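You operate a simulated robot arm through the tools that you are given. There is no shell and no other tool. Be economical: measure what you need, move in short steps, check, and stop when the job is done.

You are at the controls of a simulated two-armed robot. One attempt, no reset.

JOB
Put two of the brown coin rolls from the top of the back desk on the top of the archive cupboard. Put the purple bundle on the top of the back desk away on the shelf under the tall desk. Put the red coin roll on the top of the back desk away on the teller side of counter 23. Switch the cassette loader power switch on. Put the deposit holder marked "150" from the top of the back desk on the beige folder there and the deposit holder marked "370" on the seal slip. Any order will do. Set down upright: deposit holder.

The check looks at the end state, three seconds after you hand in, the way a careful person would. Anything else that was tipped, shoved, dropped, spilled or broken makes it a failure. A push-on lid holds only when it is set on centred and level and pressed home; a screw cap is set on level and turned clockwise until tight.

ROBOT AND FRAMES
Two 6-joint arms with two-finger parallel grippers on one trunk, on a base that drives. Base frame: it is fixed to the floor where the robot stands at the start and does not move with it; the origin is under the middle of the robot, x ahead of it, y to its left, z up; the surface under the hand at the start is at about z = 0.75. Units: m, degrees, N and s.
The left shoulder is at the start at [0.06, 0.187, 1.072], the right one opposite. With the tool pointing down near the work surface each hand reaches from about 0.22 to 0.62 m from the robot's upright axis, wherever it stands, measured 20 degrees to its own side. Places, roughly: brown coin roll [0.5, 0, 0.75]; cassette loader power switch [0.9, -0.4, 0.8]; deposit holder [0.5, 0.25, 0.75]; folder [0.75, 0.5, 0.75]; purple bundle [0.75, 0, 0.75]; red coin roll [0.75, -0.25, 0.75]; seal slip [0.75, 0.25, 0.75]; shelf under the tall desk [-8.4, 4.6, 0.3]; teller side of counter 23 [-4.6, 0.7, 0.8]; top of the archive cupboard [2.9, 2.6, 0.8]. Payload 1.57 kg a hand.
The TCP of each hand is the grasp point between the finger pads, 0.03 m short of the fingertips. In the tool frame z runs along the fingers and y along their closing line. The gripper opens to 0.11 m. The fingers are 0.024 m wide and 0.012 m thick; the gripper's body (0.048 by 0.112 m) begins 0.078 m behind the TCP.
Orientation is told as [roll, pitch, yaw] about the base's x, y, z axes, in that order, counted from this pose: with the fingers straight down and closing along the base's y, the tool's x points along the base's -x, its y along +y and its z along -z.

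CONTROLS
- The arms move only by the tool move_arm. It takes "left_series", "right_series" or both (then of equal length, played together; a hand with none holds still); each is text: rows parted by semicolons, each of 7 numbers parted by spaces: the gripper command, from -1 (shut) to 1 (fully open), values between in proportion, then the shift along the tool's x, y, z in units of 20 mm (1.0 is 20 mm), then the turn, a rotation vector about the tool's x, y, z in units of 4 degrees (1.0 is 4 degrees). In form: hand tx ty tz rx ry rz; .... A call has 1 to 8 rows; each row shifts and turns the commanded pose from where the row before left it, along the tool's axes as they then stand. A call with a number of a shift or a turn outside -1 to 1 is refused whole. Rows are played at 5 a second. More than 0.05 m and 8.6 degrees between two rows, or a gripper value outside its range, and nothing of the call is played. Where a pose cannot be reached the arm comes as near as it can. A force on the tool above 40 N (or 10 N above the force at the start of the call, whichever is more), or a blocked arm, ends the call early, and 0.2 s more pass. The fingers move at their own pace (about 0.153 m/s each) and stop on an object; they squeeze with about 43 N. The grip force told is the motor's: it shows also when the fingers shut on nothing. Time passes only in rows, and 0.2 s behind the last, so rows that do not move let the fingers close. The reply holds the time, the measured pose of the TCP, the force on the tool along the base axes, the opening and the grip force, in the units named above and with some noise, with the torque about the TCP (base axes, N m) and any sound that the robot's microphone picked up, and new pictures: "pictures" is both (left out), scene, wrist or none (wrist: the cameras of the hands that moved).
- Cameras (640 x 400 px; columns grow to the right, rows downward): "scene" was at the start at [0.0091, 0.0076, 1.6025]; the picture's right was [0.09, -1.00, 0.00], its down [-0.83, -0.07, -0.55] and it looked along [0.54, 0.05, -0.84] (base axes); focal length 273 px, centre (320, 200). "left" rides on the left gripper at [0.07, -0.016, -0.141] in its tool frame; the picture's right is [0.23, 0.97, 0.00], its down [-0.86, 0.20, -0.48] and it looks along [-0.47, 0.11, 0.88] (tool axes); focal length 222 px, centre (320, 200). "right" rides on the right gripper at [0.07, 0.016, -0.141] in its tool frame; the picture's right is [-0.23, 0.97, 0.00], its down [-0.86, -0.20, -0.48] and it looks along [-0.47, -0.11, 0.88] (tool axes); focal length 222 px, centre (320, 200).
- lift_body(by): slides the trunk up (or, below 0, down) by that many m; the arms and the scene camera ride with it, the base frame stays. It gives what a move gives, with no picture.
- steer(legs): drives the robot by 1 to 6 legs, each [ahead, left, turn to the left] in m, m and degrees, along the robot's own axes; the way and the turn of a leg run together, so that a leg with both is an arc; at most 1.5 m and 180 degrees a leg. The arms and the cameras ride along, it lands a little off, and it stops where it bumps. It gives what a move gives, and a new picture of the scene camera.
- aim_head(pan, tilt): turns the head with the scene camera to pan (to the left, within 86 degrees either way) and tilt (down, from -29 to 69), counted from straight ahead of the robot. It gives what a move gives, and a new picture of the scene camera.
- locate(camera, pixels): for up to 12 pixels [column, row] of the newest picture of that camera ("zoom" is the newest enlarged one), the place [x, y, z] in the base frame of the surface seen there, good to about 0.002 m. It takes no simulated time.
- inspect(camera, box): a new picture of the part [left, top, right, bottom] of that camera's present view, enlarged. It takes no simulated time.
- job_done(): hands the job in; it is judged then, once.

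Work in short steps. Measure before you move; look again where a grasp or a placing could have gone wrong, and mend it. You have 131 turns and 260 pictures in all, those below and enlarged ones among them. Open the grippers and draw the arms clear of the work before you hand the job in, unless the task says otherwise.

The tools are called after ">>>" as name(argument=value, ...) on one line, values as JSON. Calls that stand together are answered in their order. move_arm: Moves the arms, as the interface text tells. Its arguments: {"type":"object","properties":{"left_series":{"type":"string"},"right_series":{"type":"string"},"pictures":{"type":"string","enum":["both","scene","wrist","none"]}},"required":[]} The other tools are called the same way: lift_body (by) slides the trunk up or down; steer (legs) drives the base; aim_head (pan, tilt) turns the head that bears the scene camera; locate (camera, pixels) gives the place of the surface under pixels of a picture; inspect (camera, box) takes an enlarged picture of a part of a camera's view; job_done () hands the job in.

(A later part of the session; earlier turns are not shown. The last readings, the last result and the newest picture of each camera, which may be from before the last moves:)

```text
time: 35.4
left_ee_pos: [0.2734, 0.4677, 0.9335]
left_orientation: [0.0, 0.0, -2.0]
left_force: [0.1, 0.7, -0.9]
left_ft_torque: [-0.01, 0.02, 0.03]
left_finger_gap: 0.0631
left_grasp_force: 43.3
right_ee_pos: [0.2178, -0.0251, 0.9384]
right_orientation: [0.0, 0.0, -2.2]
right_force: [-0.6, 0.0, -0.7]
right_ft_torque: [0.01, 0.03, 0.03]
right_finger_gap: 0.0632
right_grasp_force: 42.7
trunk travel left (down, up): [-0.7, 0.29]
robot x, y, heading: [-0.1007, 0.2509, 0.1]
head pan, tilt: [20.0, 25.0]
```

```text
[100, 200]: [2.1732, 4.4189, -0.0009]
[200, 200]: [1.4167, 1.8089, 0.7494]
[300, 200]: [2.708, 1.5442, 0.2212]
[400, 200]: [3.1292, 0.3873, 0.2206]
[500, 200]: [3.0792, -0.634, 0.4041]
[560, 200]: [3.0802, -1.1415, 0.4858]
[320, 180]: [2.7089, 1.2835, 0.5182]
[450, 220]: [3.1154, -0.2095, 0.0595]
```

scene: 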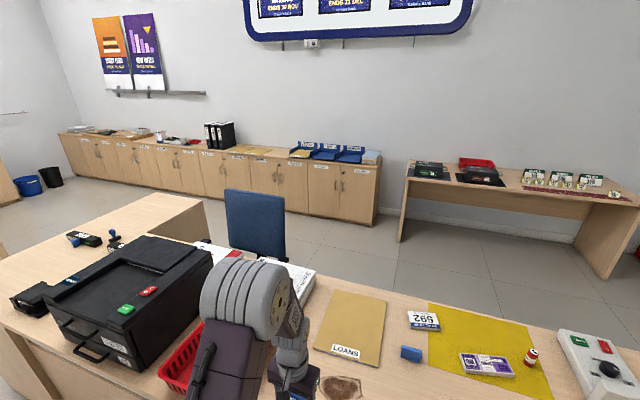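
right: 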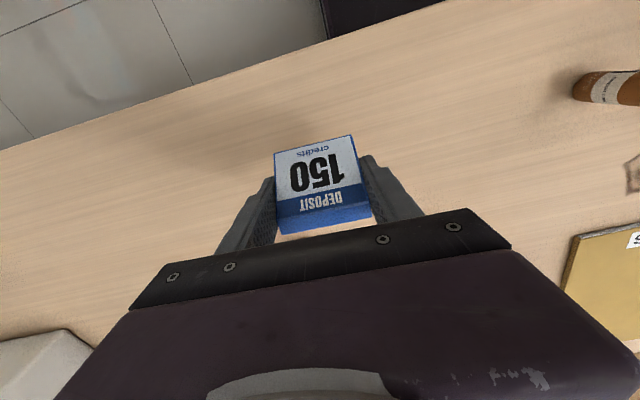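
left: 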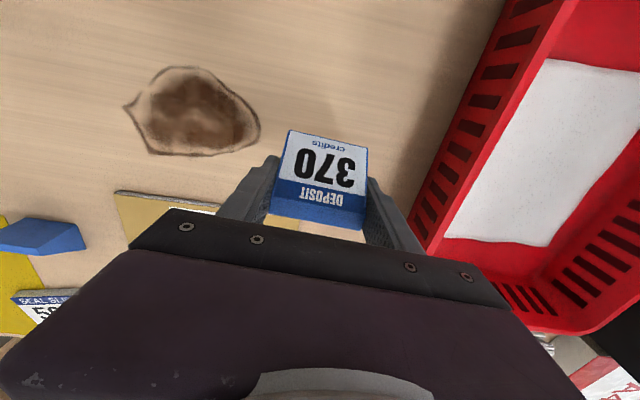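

There is wide room on the right side (far table front at x≈2.5). I drive around the right end.

>>> steer(legs=[[-0.1, -1.4, 0], [0, -0.4, 0], [1.3, 0, 0], [0.5, 0, 0], [0, 0, 90], [0, 0, 90]])

>>> aim_head(pan=-30, tilt=35)

```text
time: 60.7
left_ee_pos: [1.2285, -1.7579, 0.9338]
left_orientation: [0.0, 0.0, 178.4]
left_force: [-0.9, -0.1, -0.8]
left_ft_torque: [0.0, -0.02, 0.0]
left_finger_gap: 0.0631
left_grasp_force: 43.0
right_ee_pos: [1.2821, -1.2653, 0.9392]
right_orientation: [0.0, 0.0, 178.1]
right_force: [0.1, -0.3, -0.5]
right_ft_torque: [0.0, 0.01, -0.01]
right_finger_gap: 0.0632
right_grasp_force: 43.3
trunk travel left (down, up): [-0.7, 0.29]
robot x, y, heading: [1.6014, -1.5392, -179.8]
head pan, tilt: [20.0, 25.0]
```

scene: 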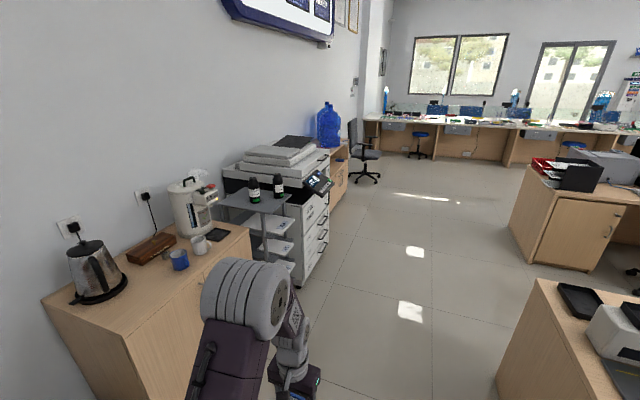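

```text
time: 61.9
left_ee_pos: [1.2275, -1.7584, 0.933]
left_orientation: [-0.1, 0.0, 178.3]
left_force: [-0.1, 0.3, 0.2]
left_ft_torque: [-0.01, -0.02, 0.01]
left_finger_gap: 0.0635
left_grasp_force: 42.9
right_ee_pos: [1.2818, -1.2639, 0.9386]
right_orientation: [0.1, 0.0, 178.1]
right_force: [-0.2, -0.5, -0.7]
right_ft_torque: [0.02, 0.01, 0.01]
right_finger_gap: 0.0632
right_grasp_force: 43.1
trunk travel left (down, up): [-0.7, 0.29]
robot x, y, heading: [1.5979, -1.5349, -179.5]
head pan, tilt: [-30.0, 35.0]
```

scene: 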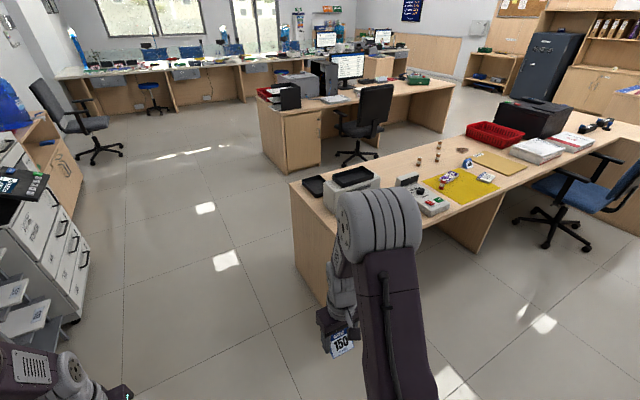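

I see the desk from its far side with the blue chair at about (555,215). I measure the chair and desk far edge.

>>> locate(camera="scene", pixels=[[580, 190], [545, 245], [510, 218], [585, 248], [620, 235], [565, 180], [480, 250], [435, 250], [330, 305], [500, 205]])

```text
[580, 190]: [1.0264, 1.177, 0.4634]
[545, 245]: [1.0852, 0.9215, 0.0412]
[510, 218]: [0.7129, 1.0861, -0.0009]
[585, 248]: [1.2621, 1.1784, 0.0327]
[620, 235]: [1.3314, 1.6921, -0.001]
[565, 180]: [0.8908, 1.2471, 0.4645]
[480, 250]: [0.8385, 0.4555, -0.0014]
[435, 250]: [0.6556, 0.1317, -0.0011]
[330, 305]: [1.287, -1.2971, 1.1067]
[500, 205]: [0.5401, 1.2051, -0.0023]
```

The chair starts at y≈0.9; standing at (1.3, 0.3) facing the desk suits both placings. I strafe there.

>>> steer(legs=[[0, -1.4, 0], [0, -0.43, 0]])

>>> aim_head(pan=0, tilt=60)

```text
time: 71.2
left_ee_pos: [1.2232, 0.0837, 0.9342]
left_orientation: [0.0, 0.0, 178.0]
left_force: [-0.5, -0.2, -1.2]
left_ft_torque: [-0.01, 0.03, 0.04]
left_finger_gap: 0.063
left_grasp_force: 43.0
right_ee_pos: [1.2788, 0.5766, 0.9392]
right_orientation: [-0.1, 0.0, 177.8]
right_force: [0.5, 0.7, -0.5]
right_ft_torque: [0.0, -0.01, -0.04]
right_finger_gap: 0.0632
right_grasp_force: 42.5
trunk travel left (down, up): [-0.7, 0.29]
robot x, y, heading: [1.5968, 0.3047, -180.0]
head pan, tilt: [-30.0, 35.0]
```

scene: 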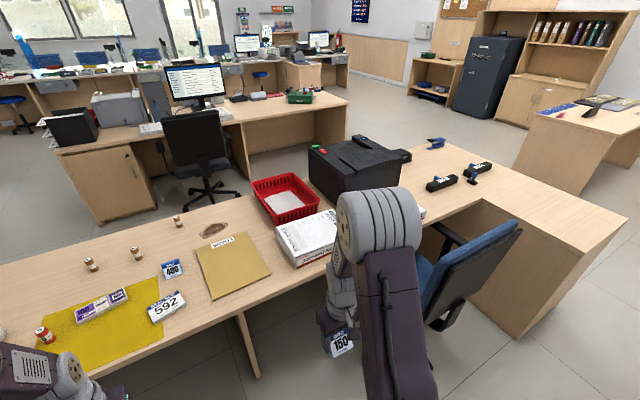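

```text
time: 72.1
left_ee_pos: [1.2232, 0.0829, 0.9327]
left_orientation: [0.1, 0.1, 178.0]
left_force: [0.7, 1.6, -1.5]
left_ft_torque: [-0.01, 0.0, -0.04]
left_finger_gap: 0.0632
left_grasp_force: 42.9
right_ee_pos: [1.2797, 0.576, 0.9375]
right_orientation: [0.0, -0.1, 177.9]
right_force: [0.0, 0.3, -1.0]
right_ft_torque: [0.01, -0.01, 0.0]
right_finger_gap: 0.063
right_grasp_force: 42.9
trunk travel left (down, up): [-0.7, 0.29]
robot x, y, heading: [1.5952, 0.3029, -179.9]
head pan, tilt: [0.0, 60.0]
```

scene: 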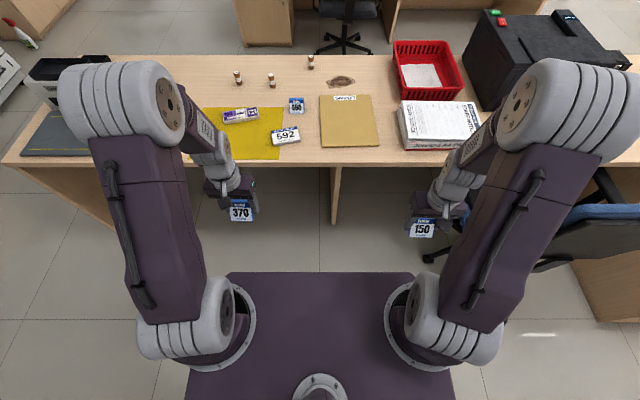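

Both holders still upright in hand. I measure the slip, folder and nearest chair parts before driving ahead.

>>> inspect(camera="scene", box=[220, 80, 400, 190])

>>> locate(camera="scene", pixels=[[271, 131], [298, 127], [272, 144], [300, 140], [285, 135], [320, 96], [370, 96], [379, 145], [324, 147], [565, 225], [540, 268], [335, 215]])

```text
3.56 times, centred on (310, 135) of scene
```

zoom: 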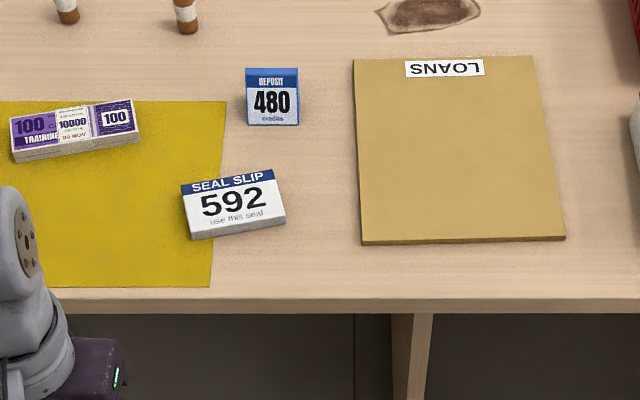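

```text
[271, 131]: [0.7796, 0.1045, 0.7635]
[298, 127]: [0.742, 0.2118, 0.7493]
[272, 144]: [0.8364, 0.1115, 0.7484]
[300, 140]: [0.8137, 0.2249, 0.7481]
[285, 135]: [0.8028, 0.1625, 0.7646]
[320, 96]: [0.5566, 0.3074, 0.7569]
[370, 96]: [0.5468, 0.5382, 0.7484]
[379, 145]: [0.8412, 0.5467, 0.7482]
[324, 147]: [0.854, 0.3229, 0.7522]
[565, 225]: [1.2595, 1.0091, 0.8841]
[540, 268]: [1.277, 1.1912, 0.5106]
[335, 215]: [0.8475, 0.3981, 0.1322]
```

I pin down the seal slip's corners.

>>> locate(camera="zoom", pixels=[[185, 192], [271, 174], [282, 212], [195, 232], [233, 203], [358, 65], [535, 62], [560, 232], [365, 238]])

>>> steer(legs=[[0.29, 0.03, 0]])

```text
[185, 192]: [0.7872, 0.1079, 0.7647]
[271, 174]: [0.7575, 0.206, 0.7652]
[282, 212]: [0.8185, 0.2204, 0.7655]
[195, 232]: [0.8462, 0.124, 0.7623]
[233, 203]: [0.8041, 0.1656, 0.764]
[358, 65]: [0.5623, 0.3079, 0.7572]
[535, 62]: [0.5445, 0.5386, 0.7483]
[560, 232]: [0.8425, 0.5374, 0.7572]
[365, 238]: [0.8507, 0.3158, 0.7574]
```

```text
time: 74.1
left_ee_pos: [0.9353, 0.0535, 0.933]
left_orientation: [0.0, 0.0, 178.1]
left_force: [-0.1, 0.0, -0.9]
left_ft_torque: [-0.01, -0.01, -0.03]
left_finger_gap: 0.0633
left_grasp_force: 42.7
right_ee_pos: [0.9926, 0.5466, 0.9382]
right_orientation: [-0.1, 0.0, 177.7]
right_force: [0.4, -0.2, -0.2]
right_ft_torque: [0.01, 0.02, -0.04]
right_finger_gap: 0.0631
right_grasp_force: 42.8
trunk travel left (down, up): [-0.7, 0.29]
robot x, y, heading: [1.3078, 0.2749, -180.0]
head pan, tilt: [0.0, 60.0]
```

scene: 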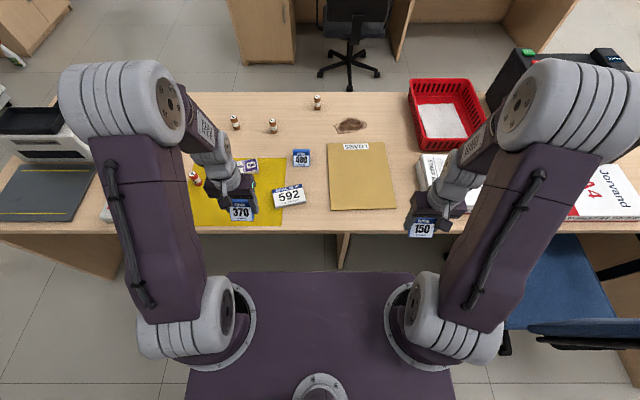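

Slip centre is (0.803,0.164), turned ~17°; folder centre (0.70,0.425). I move both hands over the targets with gentle ramps, in two calls.

>>> move_arm(right_series="-1 -0.4 0.19 0.2 0 0 0;-1 -0.7 0.33 0.2 0 0 0;-1 -0.95 0.45 0.2 0 0 0;-1 -0.95 0.45 0.2 0 0 0;-1 -0.95 0.45 0.2 0 0 0;-1 -0.95 0.45 0.2 0 0 0;-1 -0.95 0.45 0.2 0 0 0;-1 -0.95 0.45 0.2 0 0 0", left_series="-1 -0.3 -0.22 0.2 0 0 0;-1 -0.45 -0.33 0.2 0 0 0;-1 -0.5 -0.36 0.2 0 0 0;-1 -0.5 -0.36 0.2 0 0 0;-1 -0.5 -0.36 0.2 0 0 0;-1 -0.5 -0.36 0.2 0 0 0;-1 -0.5 -0.36 0.2 0 0 0;-1 -0.35 -0.25 0.2 0 0 0", pictures="none")

>>> move_arm(right_series="-1 -0.4 0.19 0.2 0 0 0;-1 -0.95 0.45 0.2 0 0 0;-1 -0.95 0.45 0.2 0 0 0;-1 -0.95 0.45 0.2 0 0 0;-1 -0.95 0.45 0.2 0 0 0;-1 -0.95 0.45 0.2 0 0 0;-1 -0.95 0.45 0.2 0 0 0;-1 -0.6 0.3 0.2 0 0 0", left_series="-1 -0.35 -0.25 0.2 0 0 0;-1 -0.5 -0.36 0.2 0 0 0;-1 -0.5 -0.36 0.2 0 0 0;-1 -0.5 -0.36 0.2 0 0 0;-1 -0.5 -0.36 0.2 0 0 0;-1 -0.5 -0.36 0.2 0 0 0;-1 -0.45 -0.33 0.2 0 0 0;-1 -0.2 -0.17 0.2 0 0 0", pictures="both")

```text
time: 75.9
left_ee_pos: [0.8644, 0.1067, 0.9]
left_orientation: [0.0, 0.1, 178.1]
left_force: [-0.4, 0.5, -0.6]
left_ft_torque: [-0.03, -0.01, 0.04]
left_finger_gap: 0.0633
left_grasp_force: 42.9
right_ee_pos: [0.8528, 0.4868, 0.9065]
right_orientation: [0.0, 0.1, 177.8]
right_force: [0.5, -1.5, -1.3]
right_ft_torque: [0.01, 0.0, 0.01]
right_finger_gap: 0.0632
right_grasp_force: 43.1
trunk travel left (down, up): [-0.7, 0.29]
robot x, y, heading: [1.3067, 0.2726, -179.8]
head pan, tilt: [0.0, 60.0]
```

```text
time: 77.7
left_ee_pos: [0.7968, 0.161, 0.8689]
left_orientation: [0.0, 0.0, 178.1]
left_force: [0.2, 0.3, -0.5]
left_ft_torque: [0.02, -0.01, -0.01]
left_finger_gap: 0.0633
left_grasp_force: 43.3
right_ee_pos: [0.7144, 0.4286, 0.8747]
right_orientation: [0.0, 0.1, 177.8]
right_force: [0.5, -0.5, -0.1]
right_ft_torque: [0.01, 0.04, 0.0]
right_finger_gap: 0.0631
right_grasp_force: 43.3
trunk travel left (down, up): [-0.7, 0.29]
robot x, y, heading: [1.3065, 0.2748, -180.0]
head pan, tilt: [0.0, 60.0]
```

scene: 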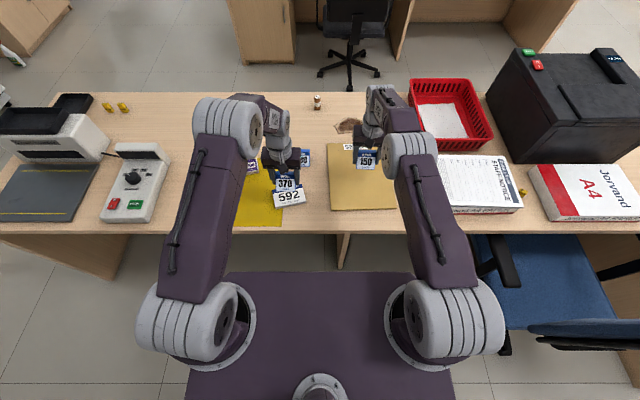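
right: 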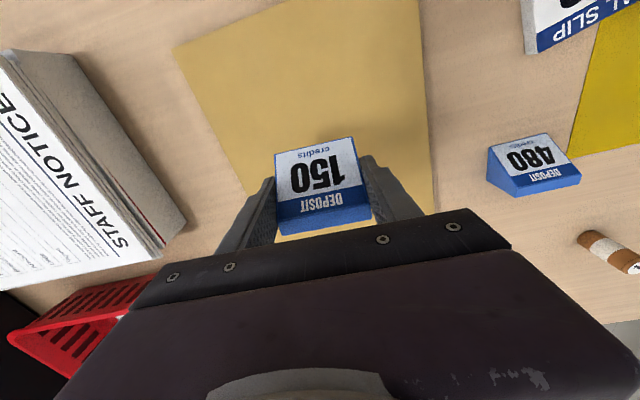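
left: 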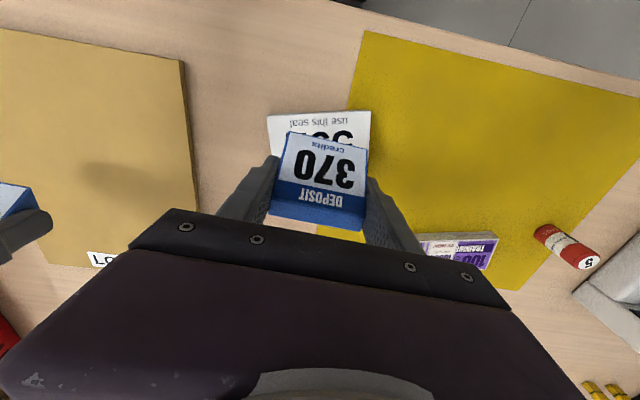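

Positions fit. I lower both to just above contact, turning the left by 17° to match the slip.

>>> move_arm(right_series="-1 0 0 0.4 0 0 0;-1 0 0 0.55 0 0 0;-1 0 0 0.55 0 0 0;-1 0 0 0.55 0 0 0;-1 0 0 0.55 0 0 0;-1 0 0 0.55 0 0 0;-1 0 0 0.5 0 0 0;-1 0 0 0.45 0 0 0", left_series="-1 0 0 0.2 0 0 -0.3;-1 0 0 0.3 0 0 -0.5;-1 0 0 0.3 0 0 -0.6;-1 0 0 0.5 0 0 -0.6;-1 0 0 0.6 0 0 -0.6;-1 0 0 0.6 0 0 -0.6;-1 0 0 0.55 0 0 -0.6;-1 0 0 0.4 0 0 -0.44", pictures="wrist")

```text
time: 79.5
left_ee_pos: [0.7963, 0.1607, 0.8005]
left_orientation: [0.0, 0.0, -164.9]
left_force: [0.7, -0.5, -0.9]
left_ft_torque: [-0.01, 0.01, 0.0]
left_finger_gap: 0.0635
left_grasp_force: 42.4
right_ee_pos: [0.7243, 0.4286, 0.7941]
right_orientation: [0.1, 0.0, 177.8]
right_force: [-0.4, 0.8, -0.5]
right_ft_torque: [0.0, 0.0, -0.04]
right_finger_gap: 0.0632
right_grasp_force: 43.0
right hand out of reach, approached as far as the arm can: row 6, 8
trunk travel left (down, up): [-0.7, 0.29]
robot x, y, heading: [1.3085, 0.2737, -179.9]
head pan, tilt: [0.0, 60.0]
```

right: 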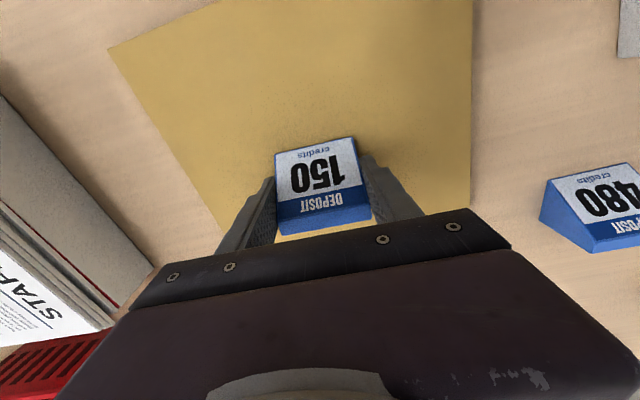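
left: 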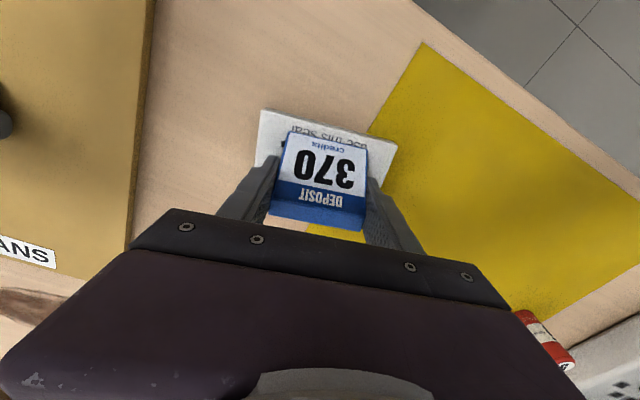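

Right hand is at its reach limit at z≈0.794; I bring it ~10 mm nearer while lowering, and lower the left until contact.

>>> move_arm(right_series="-1 0.2 0 0 0 0 0;-1 0.3 0 0 0 0 0;-1 0.1 0 0.1 0 0 0;-1 0 0 0.1 0 0 0", left_series="-1 0 0 0.05 0 0 0;-1 0 0 0.05 0 0 0;-1 0 0 0.05 0 0 0;-1 0 0 0.05 0 0 0", pictures="none")

>>> inspect(camera="left", box=[230, 90, 410, 230])

>>> locate(camera="zoom", pixels=[[200, 165], [485, 185], [465, 200], [110, 90], [580, 210], [320, 150]])

```text
time: 80.5
left_ee_pos: [0.797, 0.1611, 0.7983]
left_orientation: [-0.1, -0.2, -164.9]
left_force: [-0.5, -2.1, 14.1]
left_ft_torque: [-0.21, -0.36, -0.03]
left_finger_gap: 0.0631
left_grasp_force: 43.1
right_ee_pos: [0.7367, 0.4292, 0.792]
right_orientation: [-0.1, -0.1, 177.8]
right_force: [-0.3, -0.2, 2.0]
right_ft_torque: [-0.08, -0.09, 0.01]
right_finger_gap: 0.0631
right_grasp_force: 43.0
trunk travel left (down, up): [-0.7, 0.29]
robot x, y, heading: [1.3091, 0.2727, -180.0]
head pan, tilt: [0.0, 60.0]
```

```text
2.86 times, centred on (320, 160) of left
```

zoom: 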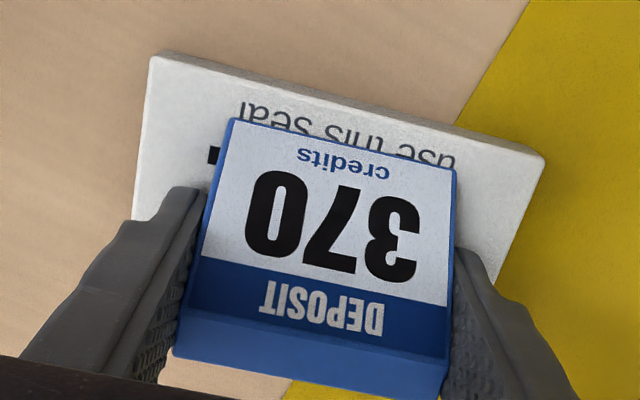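

```text
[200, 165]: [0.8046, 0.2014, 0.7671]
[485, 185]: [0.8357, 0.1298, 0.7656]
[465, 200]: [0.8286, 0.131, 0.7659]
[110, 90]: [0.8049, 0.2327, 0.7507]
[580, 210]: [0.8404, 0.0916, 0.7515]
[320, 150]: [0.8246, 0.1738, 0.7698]
```

Left touches (14 N) and the holder lies wholly on the slip; right is just touching. I settle both (right 1 mm down, left 1 mm up) and open.

>>> move_arm(right_series="-1 0 0 0.06 0 0 0;-1 0 0 0 0 0 0;0.25 0 0 0 0 0 0;0.4 0 0 0 0 0 0;0.45 0 0 0 0 0 0", left_series="-1 0 0 -0.06 0 0 0;-1 0 0 0 0 0 0;0.25 0 0 0 0 0 0;0.4 0 0 0 0 0 0;0.45 0 0 0 0 0 0", pictures="wrist")

```text
time: 81.7
left_ee_pos: [0.7967, 0.1604, 0.7976]
left_orientation: [0.0, 0.0, -165.0]
left_force: [-0.8, -0.7, -0.4]
left_ft_torque: [0.01, -0.02, 0.02]
left_finger_gap: 0.0796
left_grasp_force: 0.1
right_ee_pos: [0.7375, 0.4298, 0.7893]
right_orientation: [0.1, 0.0, 177.8]
right_force: [1.4, -1.6, 1.8]
right_ft_torque: [0.02, -0.04, 0.0]
right_finger_gap: 0.0797
right_grasp_force: 0.1
trunk travel left (down, up): [-0.7, 0.29]
robot x, y, heading: [1.303, 0.2733, -179.9]
head pan, tilt: [0.0, 60.0]
```

right: 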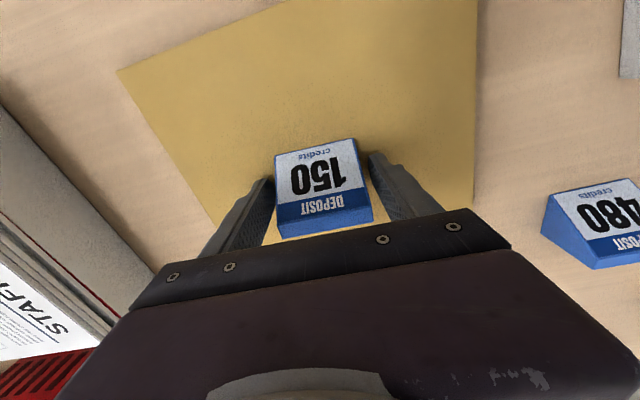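
left: 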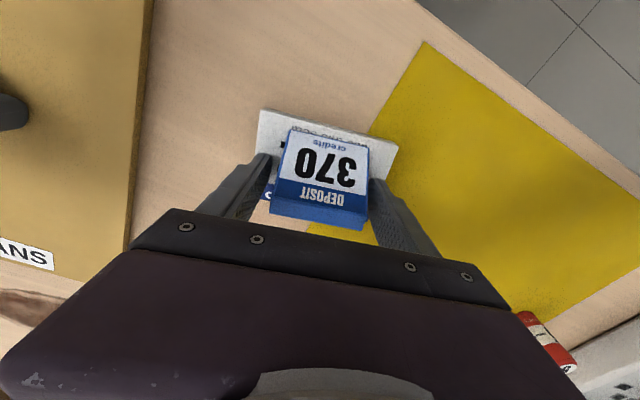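

Both stand freely. I raise both hands.

>>> move_arm(right_series="0.45 0 0 -0.4 0 0 0;0.45 0 0 -0.6 0 0 0;0.45 0 0 -0.8 0 0 0;0.45 0 0 -1 0 0 0;0.45 0.5 0 -1 0 0 0;0.45 0.8 0 -1 0 0 0;0.45 1 0 -1 0 0 0;0.45 1 0 -1 0 0 0", left_series="0.45 0 0 -0.4 0 0 0;0.45 0 0 -0.6 0 0 0;0.45 0 0 -0.8 0 0 0;0.45 0 0 -1 0 0 0;0.45 0.5 0 -1 0 0 0.8;0.45 0.8 0 -1 0 0 0.8;0.45 1 0 -1 0 0 0.8;0.45 1 0 -1 0 0 0.8", pictures="both")

>>> inspect(camera="scene", box=[90, 80, 410, 240])

```text
time: 83.5
left_ee_pos: [0.8635, 0.1716, 0.9325]
left_orientation: [0.0, -0.1, -177.8]
left_force: [0.5, 0.0, 0.1]
left_ft_torque: [-0.01, 0.0, 0.02]
left_finger_gap: 0.0795
left_grasp_force: 0.1
right_ee_pos: [0.804, 0.4256, 0.9251]
right_orientation: [0.0, -0.1, 177.8]
right_force: [0.2, -0.3, 1.1]
right_ft_torque: [0.03, 0.07, -0.02]
right_finger_gap: 0.0798
right_grasp_force: 0.2
trunk travel left (down, up): [-0.7, 0.29]
robot x, y, heading: [1.3073, 0.2721, -179.9]
head pan, tilt: [0.0, 60.0]
```

scene: 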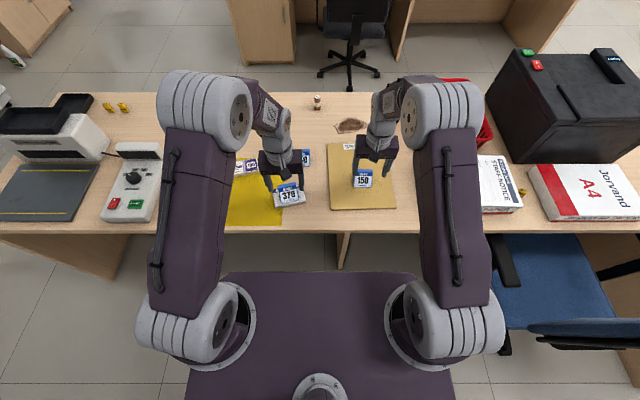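
right: 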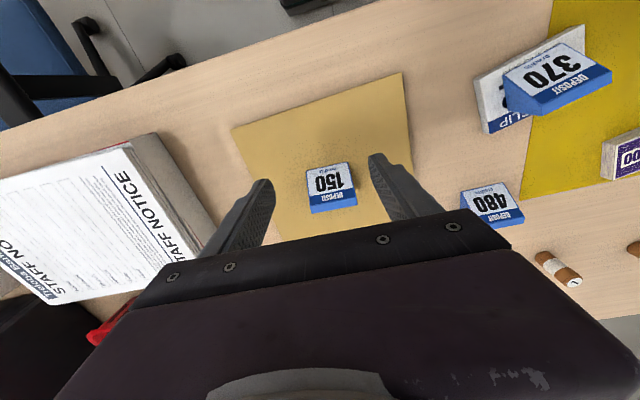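
left: 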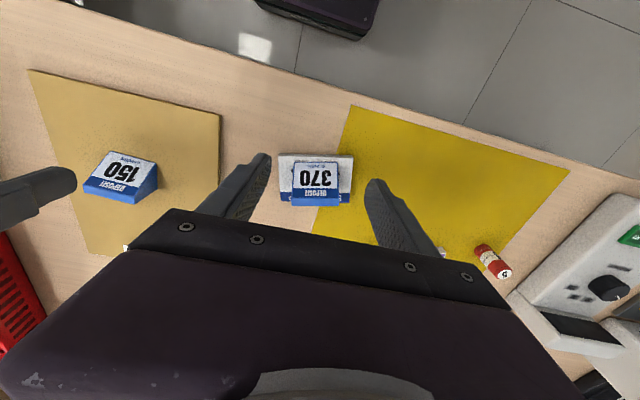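

```text
2.00 times, centred on (250, 160) of scene
```

zoom: 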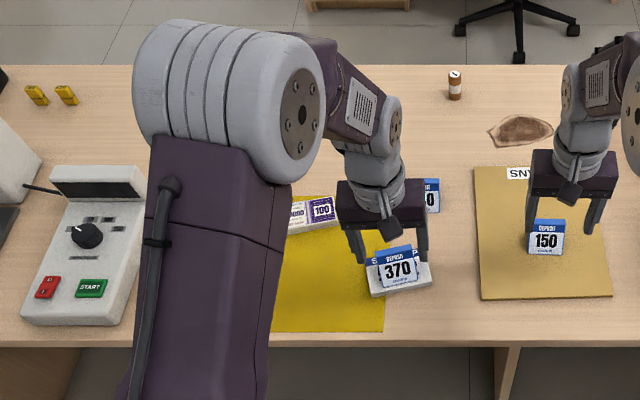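

Both holders stand upright on their targets. Next the switch: I drive left 0.5 m so the loader lies before the left hand.

>>> steer(legs=[[0, 0.52, 0]])

>>> inspect(camera="scene", box=[160, 80, 340, 240])

>>> inspect(camera="left", box=[240, 60, 480, 220])

```text
time: 86.5
left_ee_pos: [0.8631, -0.3527, 0.9331]
left_orientation: [0.1, 0.0, -177.5]
left_force: [0.5, -0.6, 0.2]
left_ft_torque: [0.02, 0.0, -0.03]
left_finger_gap: 0.0799
left_grasp_force: 0.0
right_ee_pos: [0.8036, -0.098, 0.9244]
right_orientation: [0.0, 0.0, 178.0]
right_force: [1.3, -0.8, -0.4]
right_ft_torque: [-0.02, 0.02, -0.04]
right_finger_gap: 0.0795
right_grasp_force: 0.1
trunk travel left (down, up): [-0.7, 0.29]
robot x, y, heading: [1.3073, -0.2506, -179.9]
head pan, tilt: [0.0, 60.0]
```

scene: 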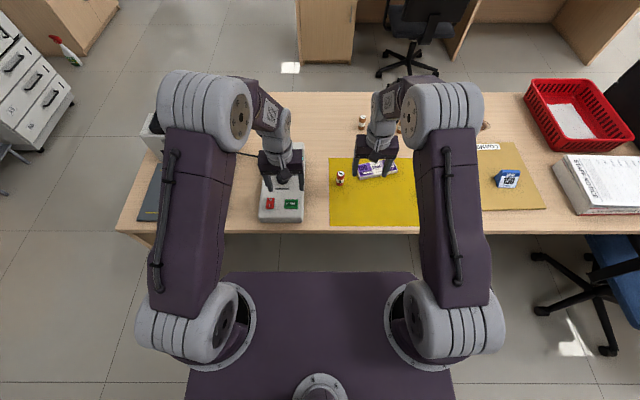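

```text
2.50 times, centred on (250, 160) of scene
```

zoom: 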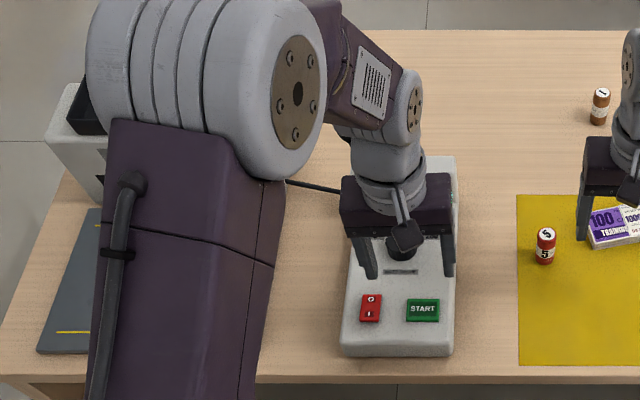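

```text
2.50 times, centred on (360, 140) of left
```

zoom: 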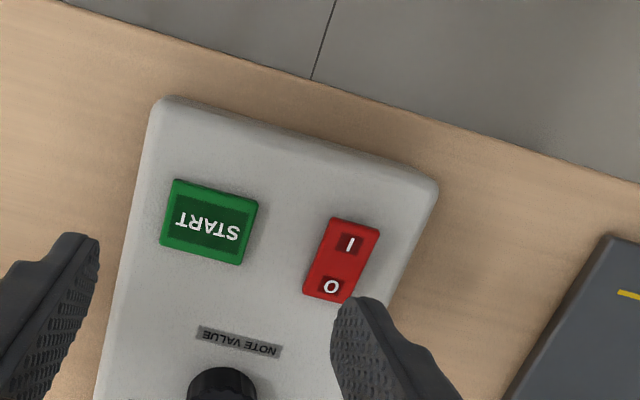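

>>> locate(camera="zoom", pixels=[[350, 243], [331, 287], [340, 222], [372, 235], [362, 262], [325, 250], [341, 265], [210, 222], [300, 215], [390, 260]])

>>> inspect(camera="left", box=[345, 135, 395, 185])

```text
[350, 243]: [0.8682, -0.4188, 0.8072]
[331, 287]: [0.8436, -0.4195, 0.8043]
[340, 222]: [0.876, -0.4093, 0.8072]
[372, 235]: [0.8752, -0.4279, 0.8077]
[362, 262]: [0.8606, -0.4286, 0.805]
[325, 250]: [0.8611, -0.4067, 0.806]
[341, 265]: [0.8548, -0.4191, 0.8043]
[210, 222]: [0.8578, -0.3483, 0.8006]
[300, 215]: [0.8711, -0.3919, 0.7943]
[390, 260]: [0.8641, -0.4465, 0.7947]
```

```text
8.00 times, centred on (370, 160) of left
```

zoom: 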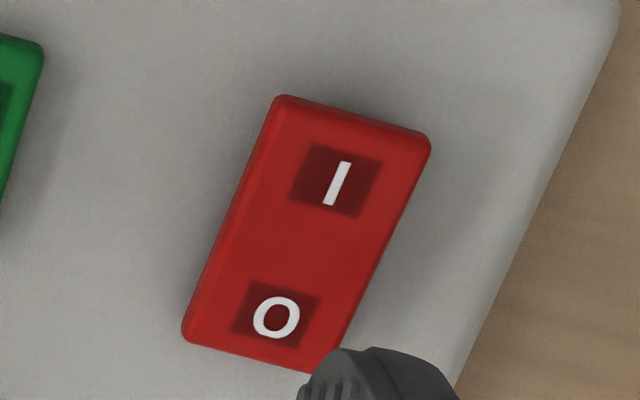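

The "I" end (0.868,-0.419, z 0.807) stands proud, so it's off. With closed fingers I go above x=0.875, y=-0.419.

>>> move_arm(left_series="-1 0.15 0.9 0 0 0 0;-1 0.15 0.9 0 0 0 0;-1 0.15 0.9 0.3 0 0 0;-1 0 0.64 0.8 0 0 0;-1 0 0 1 0 0 0;-1 0 0 1 0 0 0;-1 0 0 0.9 0 0 0;-1 0 0 0.3 0 0 0", pictures="wrist")

>>> inspect(camera="left", box=[240, 100, 400, 240])

```text
time: 88.3
left_ee_pos: [0.8744, -0.4196, 0.847]
left_orientation: [0.1, 0.1, -177.5]
left_force: [0.9, -0.5, 0.1]
left_ft_torque: [-0.03, -0.03, -0.03]
left_finger_gap: 0.0
left_grasp_force: 21.4
right_ee_pos: [0.8036, -0.0968, 0.9246]
right_orientation: [0.0, 0.0, 178.1]
right_force: [0.3, -0.7, 1.1]
right_ft_torque: [0.0, 0.0, 0.0]
right_finger_gap: 0.08
right_grasp_force: 0.0
trunk travel left (down, up): [-0.7, 0.29]
robot x, y, heading: [1.3098, -0.249, -179.9]
head pan, tilt: [0.0, 60.0]
```

left: 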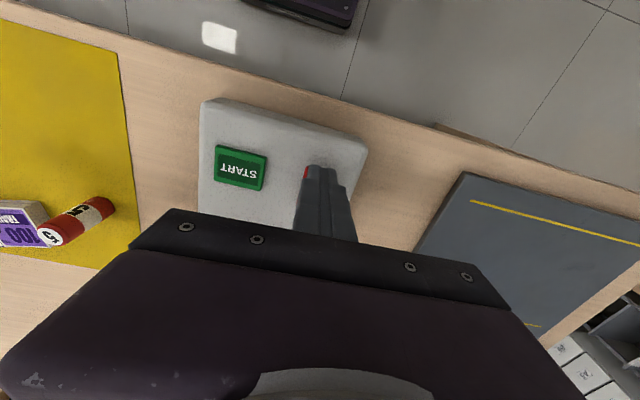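

```text
2.86 times, centred on (320, 170) of left
```

zoom: 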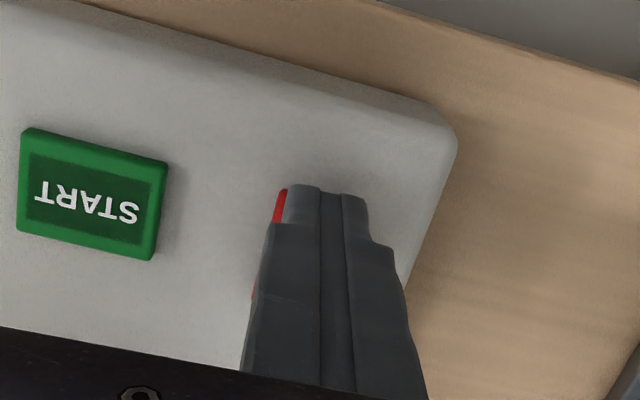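

The tip is over the "I" end. I press down gently in small steps.

>>> move_arm(left_series="-1 0 0 0.3 0 0 0;-1 0 0 0.15 0 0 0;-1 0 0 0.1 0 0 0;-1 0 0 0.1 0 0 0;-1 0 0 0.05 0 0 0;-1 0 0 0 0 0 0", pictures="none")

```text
time: 89.8
left_ee_pos: [0.8741, -0.4181, 0.8329]
left_orientation: [0.0, -0.2, -177.4]
left_force: [-1.2, -2.6, 12.4]
left_ft_torque: [-0.06, 0.19, -0.03]
left_finger_gap: 0.0
left_grasp_force: 21.5
right_ee_pos: [0.8043, -0.0978, 0.9246]
right_orientation: [-0.1, -0.2, 178.0]
right_force: [0.0, 0.7, -0.1]
right_ft_torque: [0.0, -0.01, 0.04]
right_finger_gap: 0.0799
right_grasp_force: 0.1
trunk travel left (down, up): [-0.7, 0.29]
robot x, y, heading: [1.3104, -0.2491, -179.7]
head pan, tilt: [0.0, 60.0]
```

The tip is at 0.803 with 12 N; I press one step more, then raise and look.

>>> move_arm(left_series="-1 0 0 0.08 0 0 0;-1 0 0 0.08 0 0 0;-1 0 0 0 0 0 0;-1 0 0 -0.5 0 0 0;-1 0 0 -0.8 0 0 0;-1 0 0 -1 0 0 0;-1 0 -0.5 -1 0 0 0;-1 0.3 -1 -1 0 0 0", pictures="wrist")

>>> inspect(camera="left", box=[300, 100, 420, 200])

```text
time: 90.3
left_ee_pos: [0.8752, -0.4198, 0.8345]
left_orientation: [0.0, -0.5, -177.5]
left_force: [8.9, -2.6, 22.9]
left_ft_torque: [-0.06, 0.04, -0.02]
left_finger_gap: 0.0001
left_grasp_force: 20.9
right_ee_pos: [0.8058, -0.0983, 0.9257]
right_orientation: [0.0, -0.1, 178.1]
right_force: [1.1, -0.2, -0.2]
right_ft_torque: [0.0, 0.01, 0.01]
right_finger_gap: 0.0796
right_grasp_force: 0.1
trunk travel left (down, up): [-0.7, 0.29]
robot x, y, heading: [1.3117, -0.2493, -179.6]
head pan, tilt: [0.0, 60.0]
stopped in row 2 (left hand): the force on the tool passed its limit at 43 N (the readings are from after the stop); the commanded pose is now the measured one
```

left: 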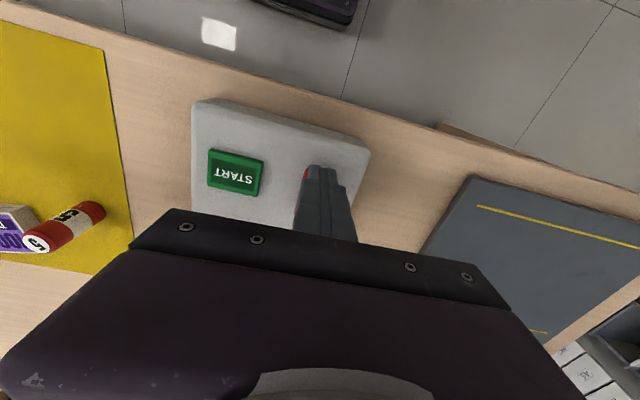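

```text
4.00 times, centred on (360, 150) of left
```

zoom: 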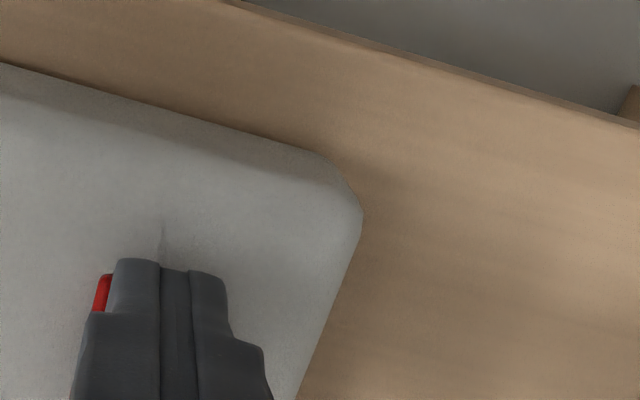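

It stopped at 43 N. I raise the hand and look at the rocker.

>>> move_arm(left_series="-1 0 0 -0.5 0 0 0;-1 0 0 -0.8 0 0 0;-1 0 0 -1 0 0 0;-1 0 -0.5 -1 0 0 0;-1 0.3 -1 -1 0 0 0", pictures="wrist")

>>> inspect(camera="left", box=[300, 100, 420, 200])

```text
time: 91.5
left_ee_pos: [0.8799, -0.3885, 0.9176]
left_orientation: [0.1, -0.4, -177.6]
left_force: [0.2, 1.2, -0.8]
left_ft_torque: [-0.03, 0.04, -0.03]
left_finger_gap: 0.0
left_grasp_force: 21.4
right_ee_pos: [0.8041, -0.0984, 0.9248]
right_orientation: [-0.1, 0.0, 178.1]
right_force: [0.3, -0.7, -0.2]
right_ft_torque: [0.0, 0.0, 0.0]
right_finger_gap: 0.0795
right_grasp_force: 0.2
trunk travel left (down, up): [-0.7, 0.29]
robot x, y, heading: [1.3109, -0.2519, -179.9]
head pan, tilt: [0.0, 60.0]
```

left: 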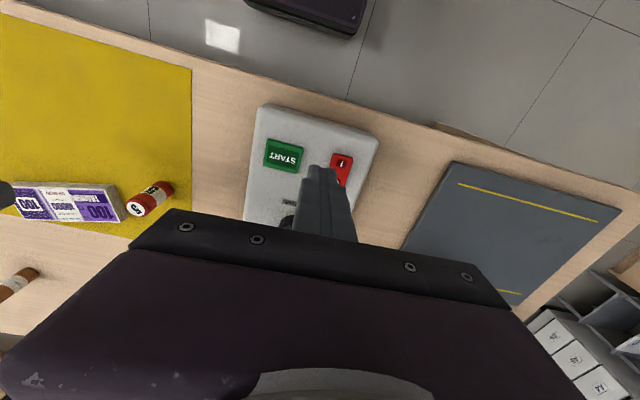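

```text
4.00 times, centred on (360, 150) of left
```

zoom: 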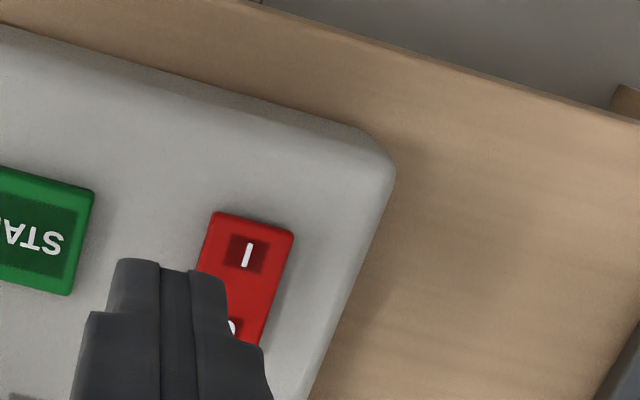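

I measure the rocker's two ends.

>>> locate(camera="zoom", pixels=[[246, 255], [220, 220], [285, 240], [250, 300], [258, 325], [245, 330], [232, 325], [310, 250]])

>>> move_arm(left_series="-1 0 -1 -0.5 0 0 0;-1 0.3 -1 -0.5 0 0 0", pictures="wrist")

>>> inspect(camera="left", box=[325, 130, 405, 200])

```text
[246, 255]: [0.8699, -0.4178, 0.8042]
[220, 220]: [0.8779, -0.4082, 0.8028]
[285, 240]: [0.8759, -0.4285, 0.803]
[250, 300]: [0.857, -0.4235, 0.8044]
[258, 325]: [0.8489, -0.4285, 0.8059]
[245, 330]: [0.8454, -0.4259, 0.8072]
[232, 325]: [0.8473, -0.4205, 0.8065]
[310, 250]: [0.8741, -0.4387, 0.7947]
```

```text
time: 92.2
left_ee_pos: [0.8821, -0.3478, 0.9364]
left_orientation: [-0.1, -0.4, -177.6]
left_force: [-0.1, 0.7, 0.9]
left_ft_torque: [-0.01, -0.02, -0.02]
left_finger_gap: 0.0
left_grasp_force: 21.3
right_ee_pos: [0.8043, -0.0958, 0.9245]
right_orientation: [0.0, -0.1, 178.0]
right_force: [-0.1, 0.3, -0.3]
right_ft_torque: [-0.01, 0.0, -0.01]
right_finger_gap: 0.0802
right_grasp_force: 0.1
trunk travel left (down, up): [-0.7, 0.29]
robot x, y, heading: [1.3089, -0.2503, -179.8]
head pan, tilt: [0.0, 60.0]
```

left: 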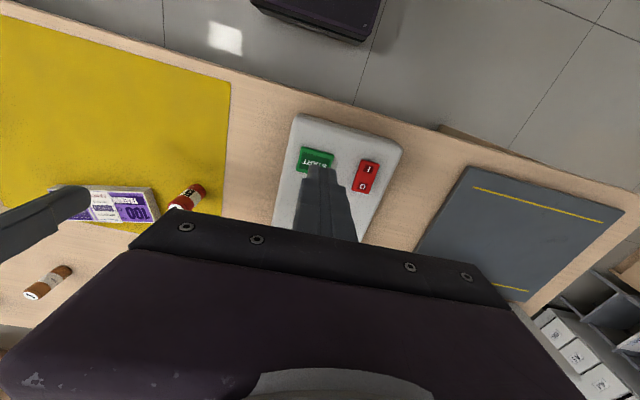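

```text
5.71 times, centred on (365, 165) of left
```

zoom: 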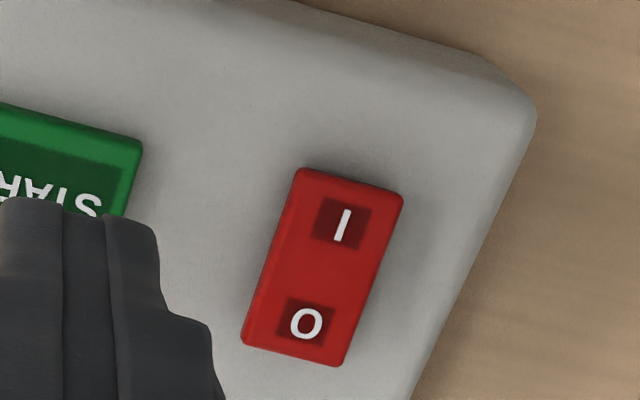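

The "I" end is now low (0.803) and "O" high (0.807): the switch is on. Next the red roll and bundle: I drive a bit ahead and to the right.

>>> steer(legs=[[0.12, -0.15, 0]])

>>> move_arm(left_series="0 0.7 0.5 0 0 0 0;0 0.8 0.5 0 0 0 0;0.2 0.8 0 0 0 0 0", right_series="0.5 0 0.5 0 0 0 0;0.5 1 0.5 0 0 0 0;0.5 0.8 0 0 0 0 0", pictures="both")

```text
time: 93.7
left_ee_pos: [0.763, -0.2013, 0.9373]
left_orientation: [0.1, -0.4, -177.5]
left_force: [0.4, 0.8, -0.3]
left_ft_torque: [-0.01, 0.0, 0.0]
left_finger_gap: 0.0
left_grasp_force: 21.3
right_ee_pos: [0.6836, 0.0483, 0.9247]
right_orientation: [-0.1, 0.0, 178.2]
right_force: [-0.3, -0.7, -1.3]
right_ft_torque: [0.03, -0.02, -0.01]
right_finger_gap: 0.0797
right_grasp_force: 0.0
trunk travel left (down, up): [-0.7, 0.29]
robot x, y, heading: [1.1886, -0.101, -179.6]
head pan, tilt: [0.0, 60.0]
```

scene: 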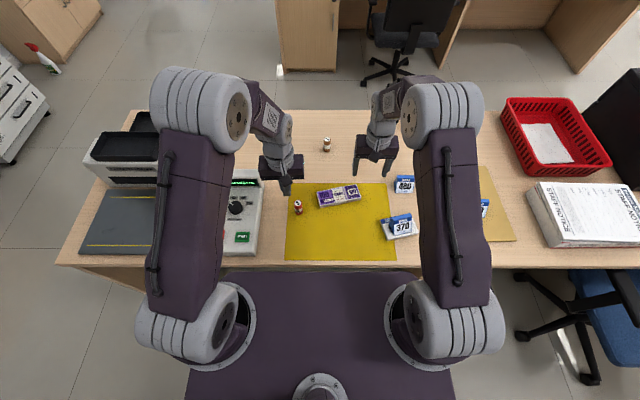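

```text
time: 94.5
left_ee_pos: [0.8095, -0.2167, 0.9364]
left_orientation: [0.0, -0.4, -177.6]
left_force: [-0.1, 0.0, -0.1]
left_ft_torque: [-0.02, -0.03, 0.02]
left_finger_gap: 0.0661
left_grasp_force: 0.1
right_ee_pos: [0.7197, 0.0286, 0.9252]
right_orientation: [0.0, -0.1, 178.0]
right_force: [0.5, -0.8, -1.2]
right_ft_torque: [0.0, -0.01, -0.03]
right_finger_gap: 0.0825
right_grasp_force: 0.0
trunk travel left (down, up): [-0.7, 0.29]
robot x, y, heading: [1.1878, -0.1021, -179.6]
head pan, tilt: [0.0, 60.0]
```

scene: 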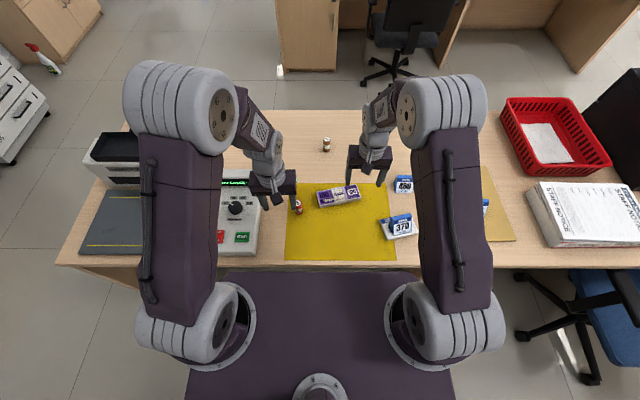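
right: 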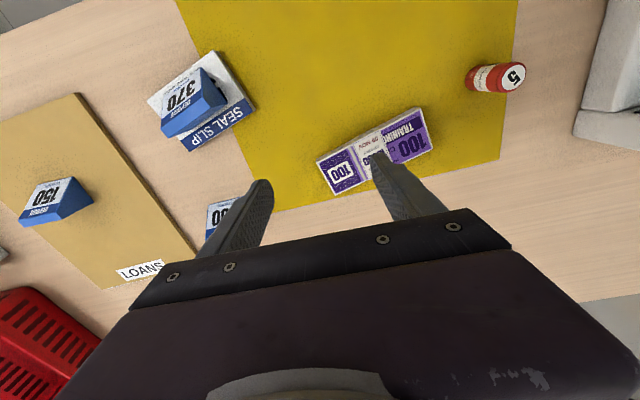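
left: 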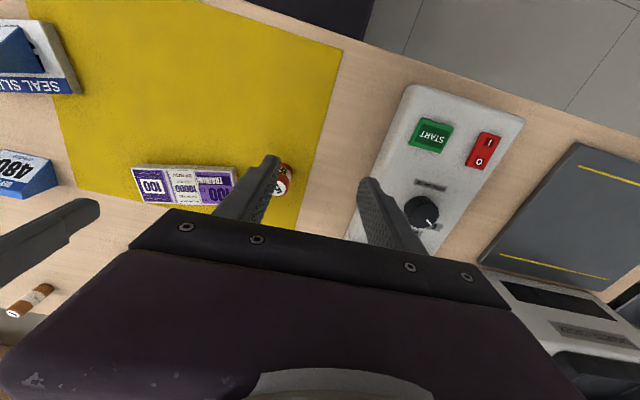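

>>> inspect(camera="scene", box=[280, 165, 400, 240])

>>> locate(camera="right", pixels=[[514, 75], [475, 78], [318, 161], [419, 109], [430, 140], [335, 190], [357, 172], [415, 140]])

>>> locate(camera="scene", pixels=[[298, 203], [298, 210], [317, 193], [355, 186], [361, 197], [320, 205], [395, 185]])

```text
5.33 times, centred on (340, 202) of scene
```

zoom: 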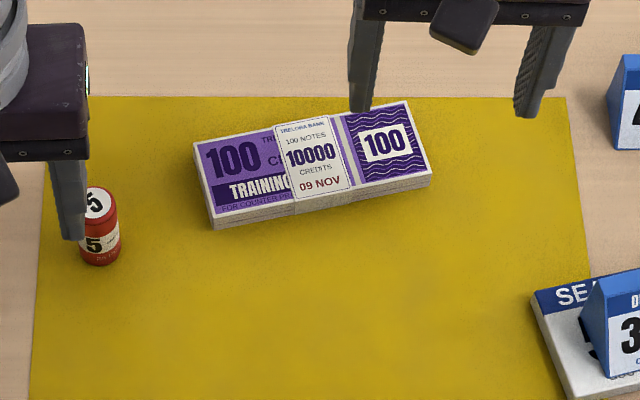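

```text
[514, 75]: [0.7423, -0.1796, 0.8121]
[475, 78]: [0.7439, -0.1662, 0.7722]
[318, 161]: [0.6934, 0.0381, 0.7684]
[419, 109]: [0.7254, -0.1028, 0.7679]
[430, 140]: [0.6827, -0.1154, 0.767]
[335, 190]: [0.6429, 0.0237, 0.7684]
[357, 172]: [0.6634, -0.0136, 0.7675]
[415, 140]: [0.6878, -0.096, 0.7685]
```

```text
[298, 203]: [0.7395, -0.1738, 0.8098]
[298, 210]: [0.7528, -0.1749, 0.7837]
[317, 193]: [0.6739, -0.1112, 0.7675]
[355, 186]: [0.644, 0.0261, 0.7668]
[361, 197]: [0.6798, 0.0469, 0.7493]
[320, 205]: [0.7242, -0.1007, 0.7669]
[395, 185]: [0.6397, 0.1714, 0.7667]
```

Red roll centre ≈(0.740,-0.175), top 0.812; bundle centre (0.684,-0.038), turned ~13°. I bring the left hand over the red roll and part-way down.

>>> move_arm(left_series="0.1 -0.85 -0.56 0 0 0 0;0 -0.85 -0.56 0 0 0 0;0 -0.85 -0.56 0.2 0 0 0;0 -0.83 -0.55 0.6 0 0 0;0 0 0 1 0 0 0;0 0 0 1 0 0 0;0 0 0 1 0 0 0;0 0 0 0.5 0 0 0", pictures="wrist")

>>> inspect(camera="left", box=[240, 80, 400, 240])

```text
time: 96.3
left_ee_pos: [0.7389, -0.1772, 0.85]
left_orientation: [0.0, -0.4, -177.6]
left_force: [-0.1, -0.1, 0.2]
left_ft_torque: [-0.02, 0.02, -0.01]
left_finger_gap: 0.0553
left_grasp_force: 0.0
right_ee_pos: [0.719, 0.0269, 0.9237]
right_orientation: [0.0, 0.1, 178.0]
right_force: [0.2, -0.7, -0.2]
right_ft_torque: [0.01, -0.02, 0.01]
right_finger_gap: 0.0825
right_grasp_force: 0.1
trunk travel left (down, up): [-0.7, 0.29]
robot x, y, heading: [1.1892, -0.1011, -179.8]
head pan, tilt: [0.0, 60.0]
```

left: 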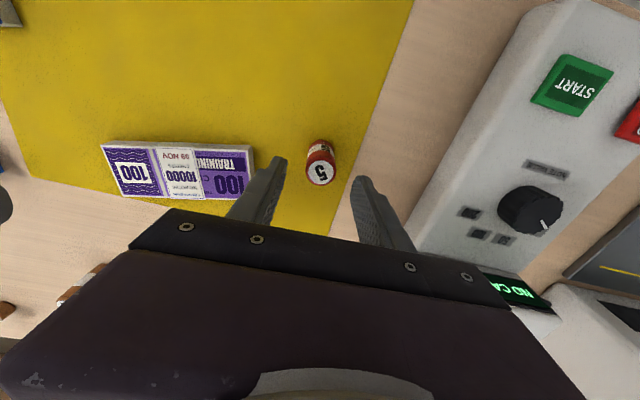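

```text
2.50 times, centred on (320, 160) of left
```

zoom: 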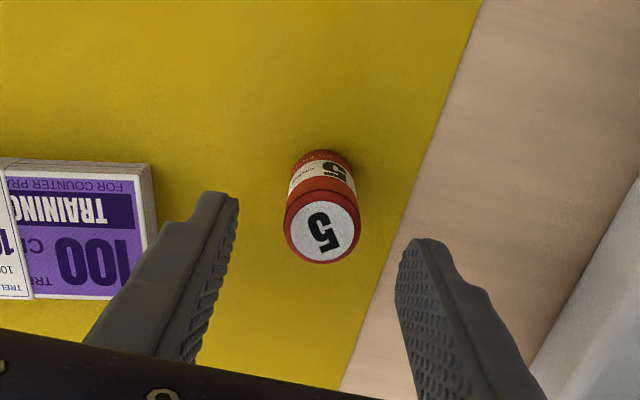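

>>> locate(camera="zoom", pixels=[[322, 228], [290, 225], [355, 225], [322, 192], [322, 258]])

```text
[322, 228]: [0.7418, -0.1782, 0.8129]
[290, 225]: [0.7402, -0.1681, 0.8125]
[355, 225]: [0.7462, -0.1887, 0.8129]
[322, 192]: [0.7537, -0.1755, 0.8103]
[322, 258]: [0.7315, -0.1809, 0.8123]
```

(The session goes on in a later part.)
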